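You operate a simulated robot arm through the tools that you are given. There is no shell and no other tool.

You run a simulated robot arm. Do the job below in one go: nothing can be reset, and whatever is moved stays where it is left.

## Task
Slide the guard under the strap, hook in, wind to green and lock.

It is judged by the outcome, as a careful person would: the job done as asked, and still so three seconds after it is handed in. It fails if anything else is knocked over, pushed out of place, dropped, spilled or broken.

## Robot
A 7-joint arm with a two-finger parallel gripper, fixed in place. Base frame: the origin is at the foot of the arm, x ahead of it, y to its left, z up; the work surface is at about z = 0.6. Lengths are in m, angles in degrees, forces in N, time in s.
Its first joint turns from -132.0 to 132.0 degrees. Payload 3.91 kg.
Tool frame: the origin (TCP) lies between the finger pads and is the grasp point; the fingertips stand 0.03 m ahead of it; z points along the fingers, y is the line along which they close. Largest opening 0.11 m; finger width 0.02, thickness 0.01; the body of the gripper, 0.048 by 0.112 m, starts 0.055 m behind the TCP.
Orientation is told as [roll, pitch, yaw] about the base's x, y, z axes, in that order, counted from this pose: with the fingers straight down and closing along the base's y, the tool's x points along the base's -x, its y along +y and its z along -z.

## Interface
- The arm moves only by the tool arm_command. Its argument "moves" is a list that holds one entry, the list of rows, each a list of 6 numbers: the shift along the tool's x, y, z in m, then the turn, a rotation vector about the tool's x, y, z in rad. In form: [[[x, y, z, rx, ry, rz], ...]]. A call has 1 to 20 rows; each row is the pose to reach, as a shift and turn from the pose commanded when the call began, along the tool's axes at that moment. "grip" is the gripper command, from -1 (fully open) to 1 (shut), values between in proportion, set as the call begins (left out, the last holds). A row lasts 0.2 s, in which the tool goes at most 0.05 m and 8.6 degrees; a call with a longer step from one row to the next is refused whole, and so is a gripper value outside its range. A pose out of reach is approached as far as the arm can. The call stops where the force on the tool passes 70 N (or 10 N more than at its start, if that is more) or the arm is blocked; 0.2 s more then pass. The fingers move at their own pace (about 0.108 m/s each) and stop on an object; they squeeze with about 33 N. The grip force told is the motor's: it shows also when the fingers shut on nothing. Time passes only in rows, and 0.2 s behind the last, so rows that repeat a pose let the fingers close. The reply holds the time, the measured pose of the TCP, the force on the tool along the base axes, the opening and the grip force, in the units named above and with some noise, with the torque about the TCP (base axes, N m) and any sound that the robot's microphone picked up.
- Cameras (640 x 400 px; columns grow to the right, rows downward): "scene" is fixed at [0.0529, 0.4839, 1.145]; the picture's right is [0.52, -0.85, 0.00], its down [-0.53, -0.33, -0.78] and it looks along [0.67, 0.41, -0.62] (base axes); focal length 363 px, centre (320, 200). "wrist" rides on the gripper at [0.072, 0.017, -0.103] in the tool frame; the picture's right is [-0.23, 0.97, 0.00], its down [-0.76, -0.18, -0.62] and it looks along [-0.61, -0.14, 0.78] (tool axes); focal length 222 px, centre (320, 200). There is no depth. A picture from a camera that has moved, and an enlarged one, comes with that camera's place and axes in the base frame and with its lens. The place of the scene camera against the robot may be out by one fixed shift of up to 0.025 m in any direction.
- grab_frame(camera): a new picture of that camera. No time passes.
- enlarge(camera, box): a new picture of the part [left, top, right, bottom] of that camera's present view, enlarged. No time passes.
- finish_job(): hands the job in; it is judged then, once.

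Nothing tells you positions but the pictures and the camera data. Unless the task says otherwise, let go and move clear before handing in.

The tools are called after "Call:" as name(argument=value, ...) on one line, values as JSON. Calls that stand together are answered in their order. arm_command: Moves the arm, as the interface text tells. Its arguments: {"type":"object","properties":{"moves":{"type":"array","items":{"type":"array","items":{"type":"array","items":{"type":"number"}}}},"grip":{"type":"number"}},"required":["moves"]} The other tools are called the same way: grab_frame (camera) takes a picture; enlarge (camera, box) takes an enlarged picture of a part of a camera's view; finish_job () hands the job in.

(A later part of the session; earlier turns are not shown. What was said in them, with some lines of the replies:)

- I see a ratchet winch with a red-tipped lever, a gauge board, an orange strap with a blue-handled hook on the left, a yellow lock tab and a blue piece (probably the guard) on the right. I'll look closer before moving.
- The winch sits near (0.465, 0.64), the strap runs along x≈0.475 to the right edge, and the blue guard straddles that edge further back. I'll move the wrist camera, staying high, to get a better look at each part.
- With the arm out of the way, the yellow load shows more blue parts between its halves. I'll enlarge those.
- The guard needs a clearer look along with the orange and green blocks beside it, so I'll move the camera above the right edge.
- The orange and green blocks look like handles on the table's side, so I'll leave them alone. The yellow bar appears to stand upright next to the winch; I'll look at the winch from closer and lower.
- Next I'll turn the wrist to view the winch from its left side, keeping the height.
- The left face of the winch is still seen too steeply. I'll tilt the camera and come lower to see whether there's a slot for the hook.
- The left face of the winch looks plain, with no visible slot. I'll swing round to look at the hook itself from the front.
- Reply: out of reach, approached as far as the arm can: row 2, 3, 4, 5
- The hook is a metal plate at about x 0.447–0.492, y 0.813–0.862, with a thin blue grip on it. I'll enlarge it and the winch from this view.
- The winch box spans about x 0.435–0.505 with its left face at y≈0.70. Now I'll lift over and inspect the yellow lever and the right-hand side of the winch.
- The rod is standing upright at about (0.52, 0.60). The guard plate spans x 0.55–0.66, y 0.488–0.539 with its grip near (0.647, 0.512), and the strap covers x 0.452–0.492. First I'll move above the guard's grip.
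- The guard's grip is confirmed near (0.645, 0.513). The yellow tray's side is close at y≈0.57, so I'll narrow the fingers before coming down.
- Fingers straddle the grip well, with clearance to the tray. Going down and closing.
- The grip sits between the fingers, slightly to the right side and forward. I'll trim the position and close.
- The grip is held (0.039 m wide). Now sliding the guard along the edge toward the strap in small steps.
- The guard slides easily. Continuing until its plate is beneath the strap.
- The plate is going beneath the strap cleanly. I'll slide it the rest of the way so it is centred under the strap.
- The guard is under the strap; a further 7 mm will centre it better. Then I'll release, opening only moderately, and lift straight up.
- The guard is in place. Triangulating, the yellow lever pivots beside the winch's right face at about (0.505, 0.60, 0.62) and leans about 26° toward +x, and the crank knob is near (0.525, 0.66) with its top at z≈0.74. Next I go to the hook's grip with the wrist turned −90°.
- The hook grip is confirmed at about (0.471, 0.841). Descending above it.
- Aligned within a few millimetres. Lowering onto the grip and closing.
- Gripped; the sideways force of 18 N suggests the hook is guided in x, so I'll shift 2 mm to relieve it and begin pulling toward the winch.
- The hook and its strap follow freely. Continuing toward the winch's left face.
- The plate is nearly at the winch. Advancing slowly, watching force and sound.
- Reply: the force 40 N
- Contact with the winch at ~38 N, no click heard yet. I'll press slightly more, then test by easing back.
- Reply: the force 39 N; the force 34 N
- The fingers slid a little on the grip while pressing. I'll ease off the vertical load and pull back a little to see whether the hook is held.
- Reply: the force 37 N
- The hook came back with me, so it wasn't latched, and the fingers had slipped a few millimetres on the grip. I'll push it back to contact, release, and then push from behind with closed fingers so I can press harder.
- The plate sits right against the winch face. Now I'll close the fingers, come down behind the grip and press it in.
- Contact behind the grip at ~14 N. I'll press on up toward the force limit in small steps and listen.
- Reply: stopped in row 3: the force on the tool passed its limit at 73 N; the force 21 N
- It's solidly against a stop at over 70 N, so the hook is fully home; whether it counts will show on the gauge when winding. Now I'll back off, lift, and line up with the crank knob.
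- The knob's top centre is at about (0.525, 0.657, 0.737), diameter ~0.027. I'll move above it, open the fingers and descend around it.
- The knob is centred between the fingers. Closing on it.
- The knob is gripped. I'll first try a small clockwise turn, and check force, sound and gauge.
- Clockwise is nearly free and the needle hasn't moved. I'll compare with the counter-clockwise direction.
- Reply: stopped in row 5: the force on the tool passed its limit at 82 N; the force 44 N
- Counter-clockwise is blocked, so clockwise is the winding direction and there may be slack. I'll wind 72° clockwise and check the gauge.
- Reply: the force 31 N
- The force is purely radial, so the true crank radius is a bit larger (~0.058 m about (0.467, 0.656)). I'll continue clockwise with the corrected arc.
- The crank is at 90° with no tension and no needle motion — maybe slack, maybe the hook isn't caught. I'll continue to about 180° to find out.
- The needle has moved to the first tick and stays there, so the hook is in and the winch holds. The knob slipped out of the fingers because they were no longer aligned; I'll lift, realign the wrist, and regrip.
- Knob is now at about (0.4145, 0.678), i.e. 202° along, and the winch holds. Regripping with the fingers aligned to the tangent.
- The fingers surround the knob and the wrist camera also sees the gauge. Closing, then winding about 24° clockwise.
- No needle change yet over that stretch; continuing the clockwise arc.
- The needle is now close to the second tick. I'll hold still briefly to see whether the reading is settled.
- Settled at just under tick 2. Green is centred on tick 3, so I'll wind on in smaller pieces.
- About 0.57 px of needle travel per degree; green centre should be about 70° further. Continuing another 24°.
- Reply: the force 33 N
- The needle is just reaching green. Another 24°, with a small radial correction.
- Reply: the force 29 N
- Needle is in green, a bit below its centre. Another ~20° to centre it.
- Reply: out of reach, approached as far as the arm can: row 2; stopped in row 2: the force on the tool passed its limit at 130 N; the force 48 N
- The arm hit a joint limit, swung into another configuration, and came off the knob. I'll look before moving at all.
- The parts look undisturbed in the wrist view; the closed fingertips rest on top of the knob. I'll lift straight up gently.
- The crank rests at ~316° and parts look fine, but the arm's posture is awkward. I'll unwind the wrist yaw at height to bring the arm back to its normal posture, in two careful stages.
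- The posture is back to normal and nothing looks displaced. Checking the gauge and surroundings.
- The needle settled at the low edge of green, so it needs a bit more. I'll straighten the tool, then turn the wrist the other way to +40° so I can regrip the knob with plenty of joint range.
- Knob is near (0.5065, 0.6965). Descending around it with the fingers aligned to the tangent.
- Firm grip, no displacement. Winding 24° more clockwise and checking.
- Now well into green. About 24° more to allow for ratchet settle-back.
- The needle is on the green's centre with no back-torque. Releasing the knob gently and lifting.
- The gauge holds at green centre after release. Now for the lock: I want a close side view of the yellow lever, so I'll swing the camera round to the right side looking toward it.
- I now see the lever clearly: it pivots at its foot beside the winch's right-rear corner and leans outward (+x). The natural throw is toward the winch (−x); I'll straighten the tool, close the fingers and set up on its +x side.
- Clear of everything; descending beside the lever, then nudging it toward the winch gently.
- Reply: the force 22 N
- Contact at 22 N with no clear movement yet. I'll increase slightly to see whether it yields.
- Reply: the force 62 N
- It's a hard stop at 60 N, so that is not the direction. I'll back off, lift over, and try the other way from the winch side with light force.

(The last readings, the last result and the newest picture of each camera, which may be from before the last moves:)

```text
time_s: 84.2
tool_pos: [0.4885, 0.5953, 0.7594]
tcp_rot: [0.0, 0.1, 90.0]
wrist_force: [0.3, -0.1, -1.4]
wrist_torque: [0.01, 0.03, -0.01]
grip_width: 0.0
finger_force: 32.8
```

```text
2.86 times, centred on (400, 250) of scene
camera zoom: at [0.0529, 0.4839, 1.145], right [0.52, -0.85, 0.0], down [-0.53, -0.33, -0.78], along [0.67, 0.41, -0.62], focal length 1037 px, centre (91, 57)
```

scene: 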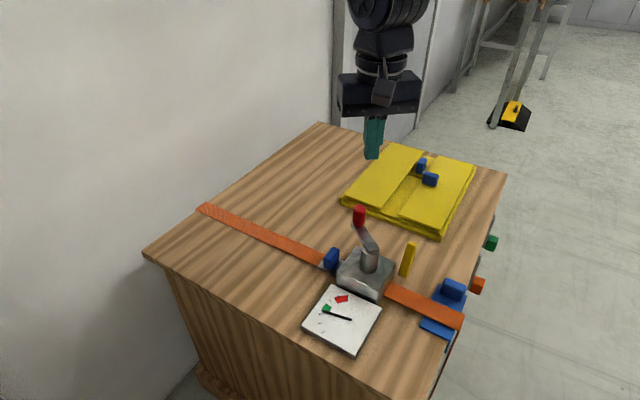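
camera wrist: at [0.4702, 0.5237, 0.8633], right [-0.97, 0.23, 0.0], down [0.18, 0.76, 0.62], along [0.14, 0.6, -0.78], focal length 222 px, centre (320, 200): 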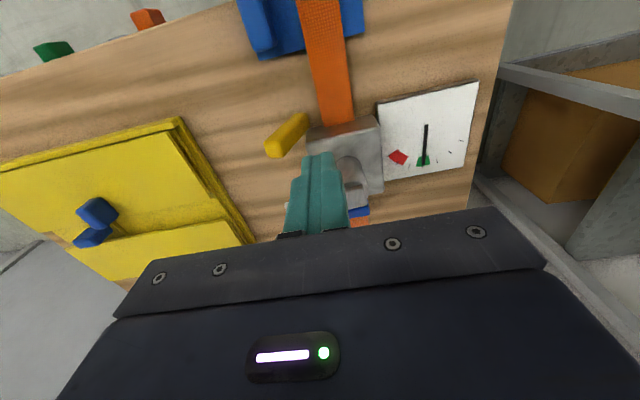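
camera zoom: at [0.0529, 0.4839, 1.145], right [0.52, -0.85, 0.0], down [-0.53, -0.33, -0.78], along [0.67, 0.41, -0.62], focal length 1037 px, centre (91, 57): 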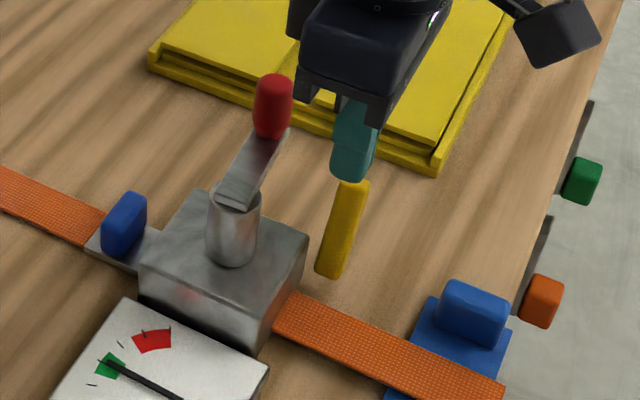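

Positioned between lever and strap side. Lowering and pushing lightly toward +x.

Call:
arm_command(moves=[[[0, 0, 0.035, 0, 0, 0], [0, 0, 0.069, 0, 0, 0]]])

Call:
arm_command(moves=[[[0, -0.008, 0, 0, 0, 0], [0, -0.016, 0, 0, 0, 0], [0, -0.022, 0, 0, 0, 0], [0, -0.028, 0, 0, 0, 0]]])

Call:
enlarge(camera="scene", box=[330, 180, 470, 320])

Call:
grab_frame(camera="wrist")

```text
time_s: 84.8
tool_pos: [0.4867, 0.5957, 0.6923]
tcp_rot: [0.0, 0.2, 89.9]
wrist_force: [1.1, 0.4, 0.2]
wrist_torque: [0.03, 0.01, 0.02]
grip_width: 0.0001
finger_force: 33.0
```

```text
time_s: 85.8
tool_pos: [0.5157, 0.5969, 0.6903]
tcp_rot: [0.2, 0.1, 90.1]
wrist_force: [0.4, 0.8, -0.4]
wrist_torque: [0.0, 0.0, -0.02]
grip_width: 0.0001
finger_force: 33.2
```

```text
2.86 times, centred on (400, 250) of scene
camera zoom: at [0.0529, 0.4839, 1.145], right [0.52, -0.85, 0.0], down [-0.53, -0.33, -0.78], along [0.67, 0.41, -0.62], focal length 1037 px, centre (91, 57)
```

zoom: 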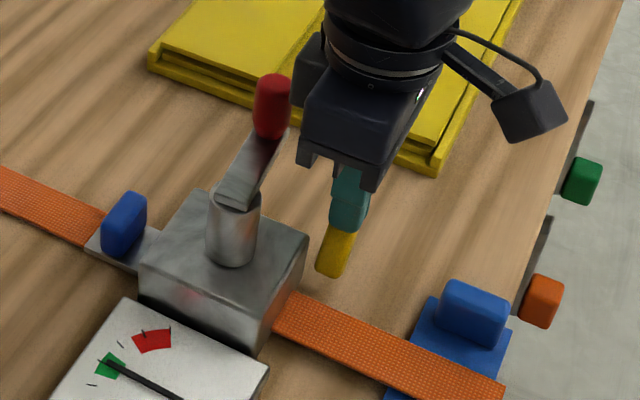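

```text
taken
camera wrist: at [0.4978, 0.5248, 0.7951], right [-0.97, 0.23, 0.0], down [0.18, 0.76, 0.62], along [0.14, 0.61, -0.78], focal length 222 px, centre (320, 200)
```

wrist: 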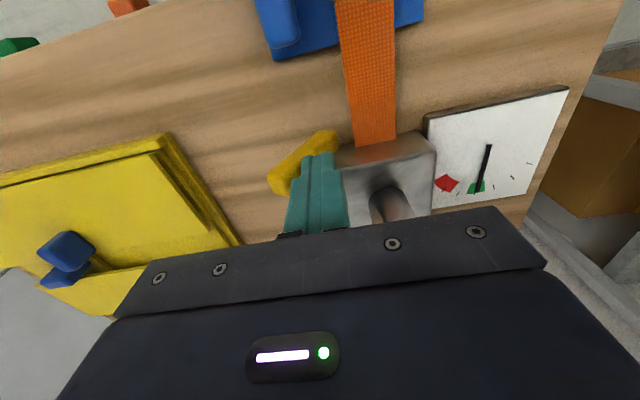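

Almost no force so far; the lever may be moving or not yet touched. Continuing in small steps.

Call:
arm_command(moves=[[[0, -0.006, 0, 0, 0, 0], [0, -0.012, 0, 0, 0, 0], [0, -0.018, 0, 0, 0, 0]]])

Call:
enlarge(camera="scene", box=[330, 180, 470, 320])

Call:
enlarge(camera="wrist", box=[220, 80, 420, 240])

```text
time_s: 86.6
tool_pos: [0.5334, 0.598, 0.6902]
tcp_rot: [0.1, 0.0, 89.8]
wrist_force: [-0.5, 0.1, 0.2]
wrist_torque: [0.0, 0.03, -0.01]
grip_width: 0.0
finger_force: 32.9
```

```text
2.86 times, centred on (400, 250) of scene
camera zoom: at [0.0529, 0.4839, 1.145], right [0.52, -0.85, 0.0], down [-0.53, -0.33, -0.78], along [0.67, 0.41, -0.62], focal length 1037 px, centre (91, 57)
```

zoom: 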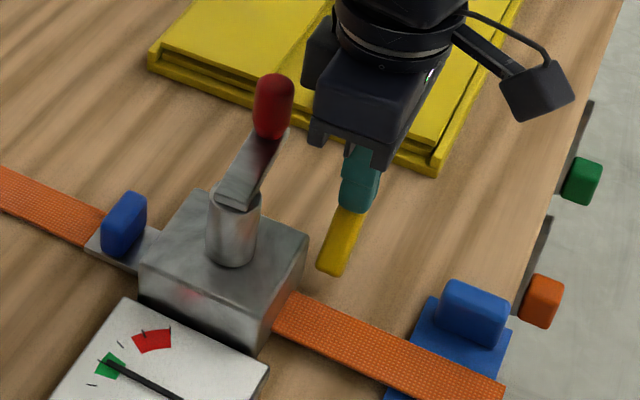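

```text
2.50 times, centred on (320, 160) of wrist
camera zoom: at [0.5159, 0.5253, 0.7954], right [-0.97, 0.23, 0.0], down [0.18, 0.76, 0.62], along [0.14, 0.61, -0.78], focal length 555 px, centre (320, 300)
```

zoom: 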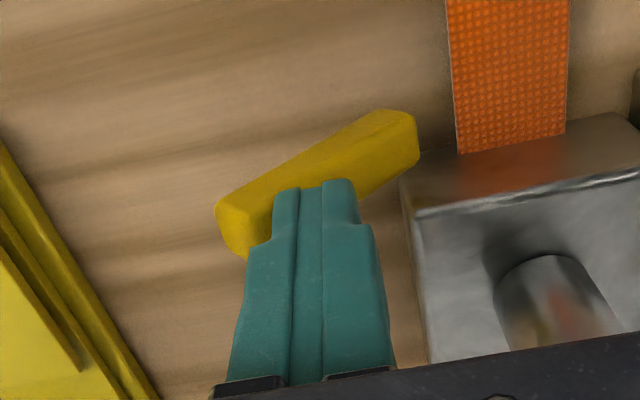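

The lever swings freely outward and down (+x), now about 45°. I'll keep following it down gently.

Call:
arm_command(moves=[[[0, -0.006, 0.004, 0, 0, 0], [0, -0.012, 0.009, 0, 0, 0], [0, -0.016, 0.014, 0, 0, 0], [0, -0.02, 0.02, 0, 0, 0]]])

Call:
enlarge(camera="scene", box=[330, 180, 470, 320])

Call:
enlarge(camera="wrist", box=[220, 80, 420, 240])

```text
time_s: 87.6
tool_pos: [0.5533, 0.598, 0.6717]
tcp_rot: [0.2, 0.1, 90.2]
wrist_force: [-0.5, 0.2, 0.1]
wrist_torque: [0.0, 0.01, -0.02]
grip_width: 0.0
finger_force: 32.9
```

```text
2.86 times, centred on (400, 250) of scene
camera zoom: at [0.0529, 0.4839, 1.145], right [0.52, -0.85, 0.0], down [-0.53, -0.33, -0.78], along [0.67, 0.41, -0.62], focal length 1037 px, centre (91, 57)
```

zoom: 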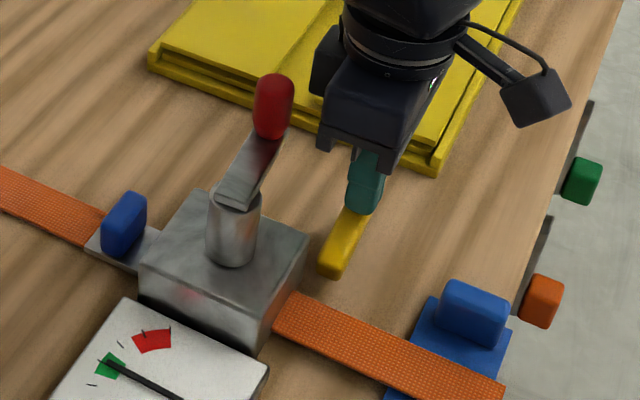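

```text
2.50 times, centred on (320, 160) of wrist
camera zoom: at [0.5359, 0.5254, 0.7758], right [-0.97, 0.23, 0.0], down [0.18, 0.76, 0.62], along [0.14, 0.61, -0.78], focal length 555 px, centre (320, 300)
```

zoom: 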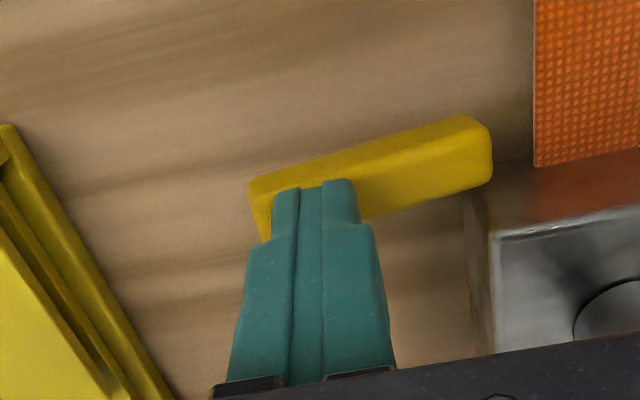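

Still following freely, now about 65° over. Pressing further down until it meets its stop.

Call:
arm_command(moves=[[[0, -0.001, 0.005, 0, 0, 0], [0, -0.002, 0.01, 0, 0, 0], [0, -0.002, 0.014, 0, 0, 0], [0, -0.002, 0.018, 0, 0, 0]]])

Call:
enlarge(camera="scene", box=[330, 180, 470, 320])

Call:
enlarge(camera="wrist", box=[220, 80, 420, 240])

```text
time_s: 88.7
tool_pos: [0.5563, 0.5988, 0.6595]
tcp_rot: [0.0, 0.0, 90.0]
wrist_force: [-11.5, -20.2, 37.8]
wrist_torque: [-0.59, 0.47, 0.13]
grip_width: 0.0001
finger_force: 33.4
stopped in row 4: the force on the tool passed its limit at 74 N (the readings are from after the stop); the commanded pose is now the measured one
```

```text
2.86 times, centred on (400, 250) of scene
camera zoom: at [0.0529, 0.4839, 1.145], right [0.52, -0.85, 0.0], down [-0.53, -0.33, -0.78], along [0.67, 0.41, -0.62], focal length 1037 px, centre (91, 57)
```

zoom: 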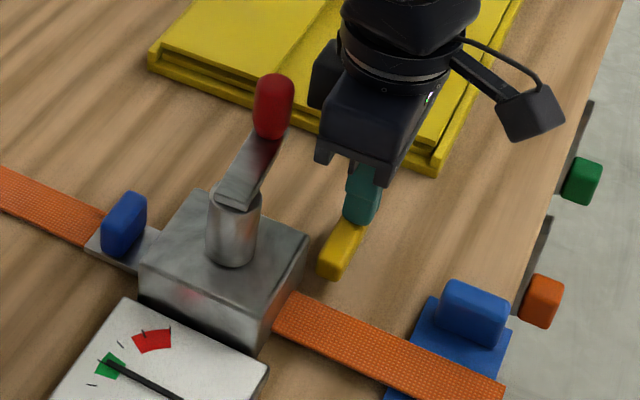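

```text
2.50 times, centred on (320, 160) of wrist
camera zoom: at [0.5378, 0.5257, 0.7632], right [-0.97, 0.23, 0.0], down [0.18, 0.76, 0.62], along [0.14, 0.61, -0.78], focal length 555 px, centre (320, 300)
```

zoom: 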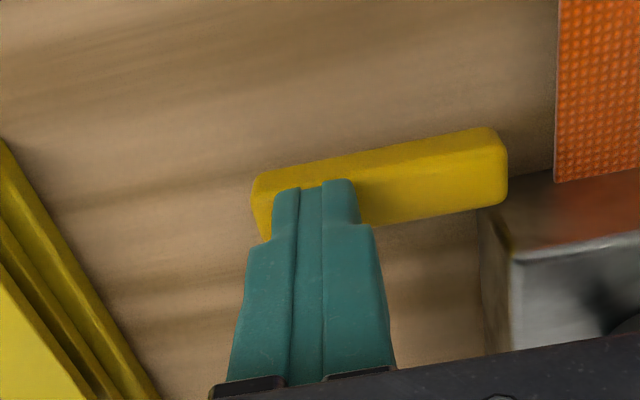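

The lever is now flat at its end stop. Backing off straight up to see that it stays and the gauge holds.

Call:
arm_command(moves=[[[0, 0, -0.015, 0, 0, 0], [0, 0, -0.05, 0, 0, 0], [0, 0, -0.1, 0, 0, 0], [0, 0, -0.14, 0, 0, 0]]])

Call:
grab_frame(camera="scene")

Call:
grab_frame(camera="wrist")

Call:
enlarge(camera="scene", box=[330, 200, 450, 300])

Call:
enlarge(camera="scene", box=[295, 280, 385, 360])

```text
time_s: 89.7
tool_pos: [0.5537, 0.5974, 0.7944]
tcp_rot: [0.0, 0.1, 90.2]
wrist_force: [-0.1, -0.3, -0.1]
wrist_torque: [0.02, 0.04, 0.0]
grip_width: 0.0
finger_force: 33.7
```

```text
taken
```

scene: 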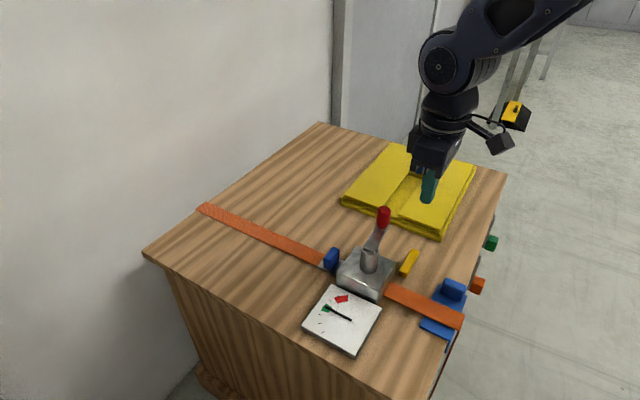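

```text
taken
camera wrist: at [0.5362, 0.5258, 0.8993], right [-0.97, 0.23, 0.0], down [0.18, 0.76, 0.62], along [0.14, 0.61, -0.78], focal length 222 px, centre (320, 200)
```

wrist: 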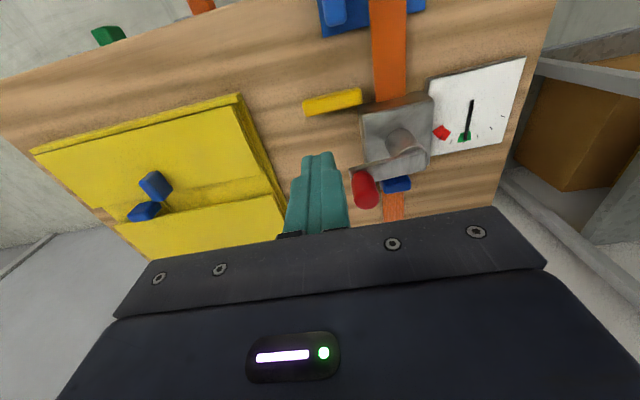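

```text
4.00 times, centred on (390, 250) of scene
camera zoom: at [0.0529, 0.4839, 1.145], right [0.52, -0.85, 0.0], down [-0.53, -0.33, -0.78], along [0.67, 0.41, -0.62], focal length 1452 px, centre (40, 0)
```

zoom: 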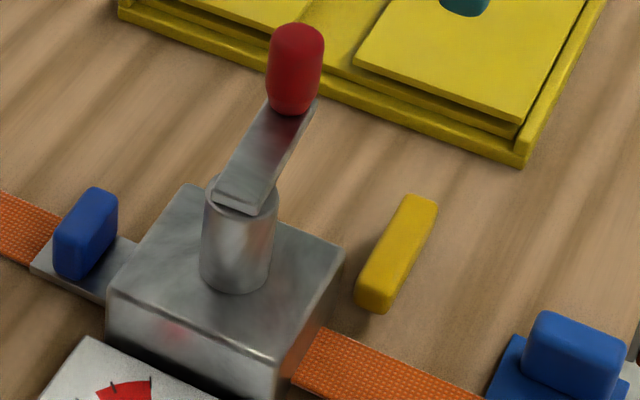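

```text
5.00 times, centred on (340, 320) of scene
camera zoom: at [0.0529, 0.4839, 1.145], right [0.52, -0.85, 0.0], down [-0.53, -0.33, -0.78], along [0.67, 0.41, -0.62], focal length 1815 px, centre (220, -400)
```

zoom: 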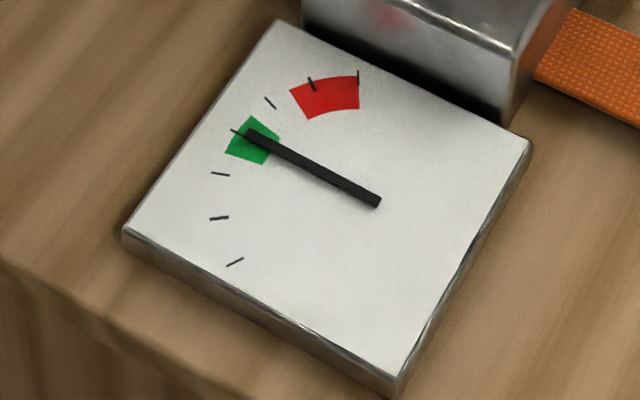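

The lever stays down and the needle stays in mid-green. I'll move the arm clear, wait a few seconds, and check everything once more.

Call:
arm_command(moves=[[[0.01, 0, -0.03, 0, 0, 0], [0.04, 0, -0.06, 0, 0, 0], [0.08, 0, -0.08, 0, 0, 0], [0.12, 0, -0.08, 0, 0, 0], [0.12, 0, -0.08, 0, 0, 0], [0.12, 0, -0.08, 0, 0, 0], [0.12, 0, -0.08, 0, 0, 0], [0.12, 0, -0.08, 0, 0, 0], [0.12, 0, -0.08, 0, 0, 0], [0.12, 0, -0.08, 0, 0, 0], [0.12, 0, -0.08, 0, 0, 0], [0.12, 0, -0.08, 0, 0, 0], [0.12, 0, -0.08, 0, 0, 0], [0.12, 0, -0.08, 0, 0, 0], [0.12, 0, -0.08, 0, 0, 0], [0.12, 0, -0.08, 0, 0, 0], [0.12, 0, -0.08, 0, 0, 0], [0.12, 0, -0.08, 0, 0, 0]]])

Call:
grab_frame(camera="scene")

Call:
enlarge(camera="scene", box=[300, 200, 480, 350])

Call:
enlarge(camera="scene", box=[295, 280, 385, 360])

Call:
enlarge(camera="scene", box=[400, 260, 490, 350])

```text
time_s: 93.5
tool_pos: [0.5559, 0.4779, 0.8764]
tcp_rot: [0.0, 0.1, 90.0]
wrist_force: [0.8, -0.5, -0.6]
wrist_torque: [-0.02, -0.04, -0.02]
grip_width: 0.0
finger_force: 33.3
```

```text
taken
```

scene: 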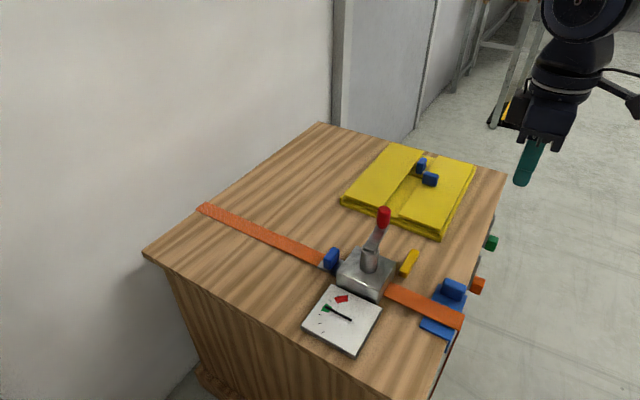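

```text
2.67 times, centred on (390, 275) of scene
camera zoom: at [0.0529, 0.4839, 1.145], right [0.52, -0.85, 0.0], down [-0.53, -0.33, -0.78], along [0.67, 0.41, -0.62], focal length 968 px, centre (133, 0)
```

zoom: 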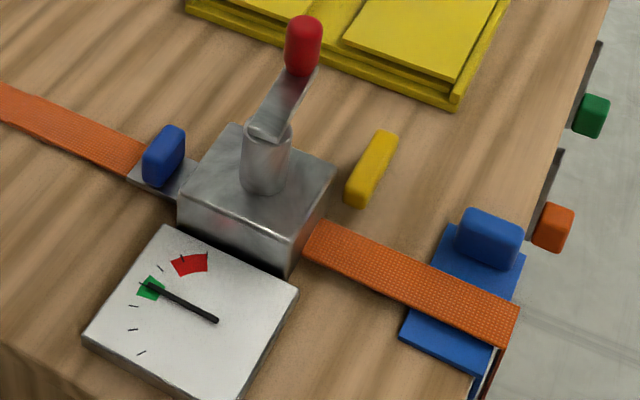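

```text
5.00 times, centred on (340, 320) of scene
camera zoom: at [0.0529, 0.4839, 1.145], right [0.52, -0.85, 0.0], down [-0.53, -0.33, -0.78], along [0.67, 0.41, -0.62], focal length 1815 px, centre (220, -400)
```

zoom: 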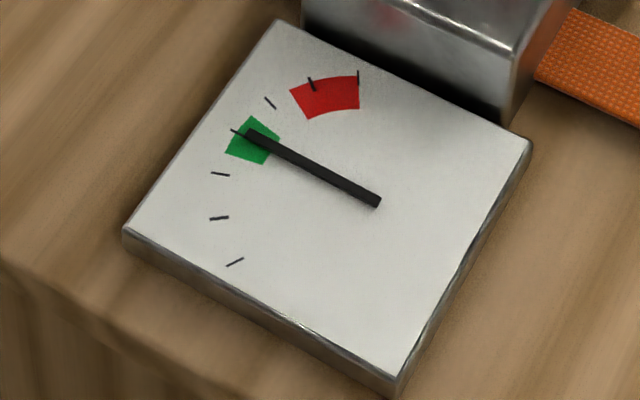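

```text
4.44 times, centred on (445, 305) of scene
camera zoom: at [0.0529, 0.4839, 1.145], right [0.52, -0.85, 0.0], down [-0.53, -0.33, -0.78], along [0.67, 0.41, -0.62], focal length 1613 px, centre (-236, -267)
```

zoom: 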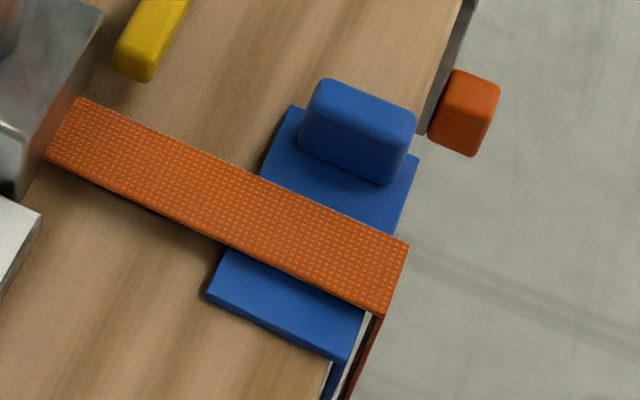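

Everything is stable: the guard is centred under the strap, the hook is tight against the winch, the needle sits mid-green, and the lock lever is down. The arm is clear and the other objects look undisturbed, so I'm handing in.

Call:
finish_job()

```text
The job is handed in.
```

The job is handed in, and all four steps look done. After a wait of nearly three seconds with the arm clear, nothing had moved.

- **Guard:** it is centred under the strap, and I slid it along the table edge to get there.
- **Hook:** the plate is against the winch's left face. No latch click was heard, and it pulled away freely once before I pressed it fully home. I take it as hooked because the gauge then rose as I wound.
- **Winding:** the crank turned clockwise for about one full turn. The needle sits at the middle of green and stayed there after I let go of the knob.
- **Lock:** the yellow lever is flat at its end stop, swung outward and down, and it stays there. I found the direction by trying: toward the winch it hit a hard stop at about 60 N.

While winding, the arm reached a joint limit, swung into another posture and came off the knob with a force of about 130 N. The needle dropped to the low edge of green, so I regripped the knob and wound it back to the centre. In the pictures afterwards nothing else looked displaced, including the yellow tray and the orange and green handles.
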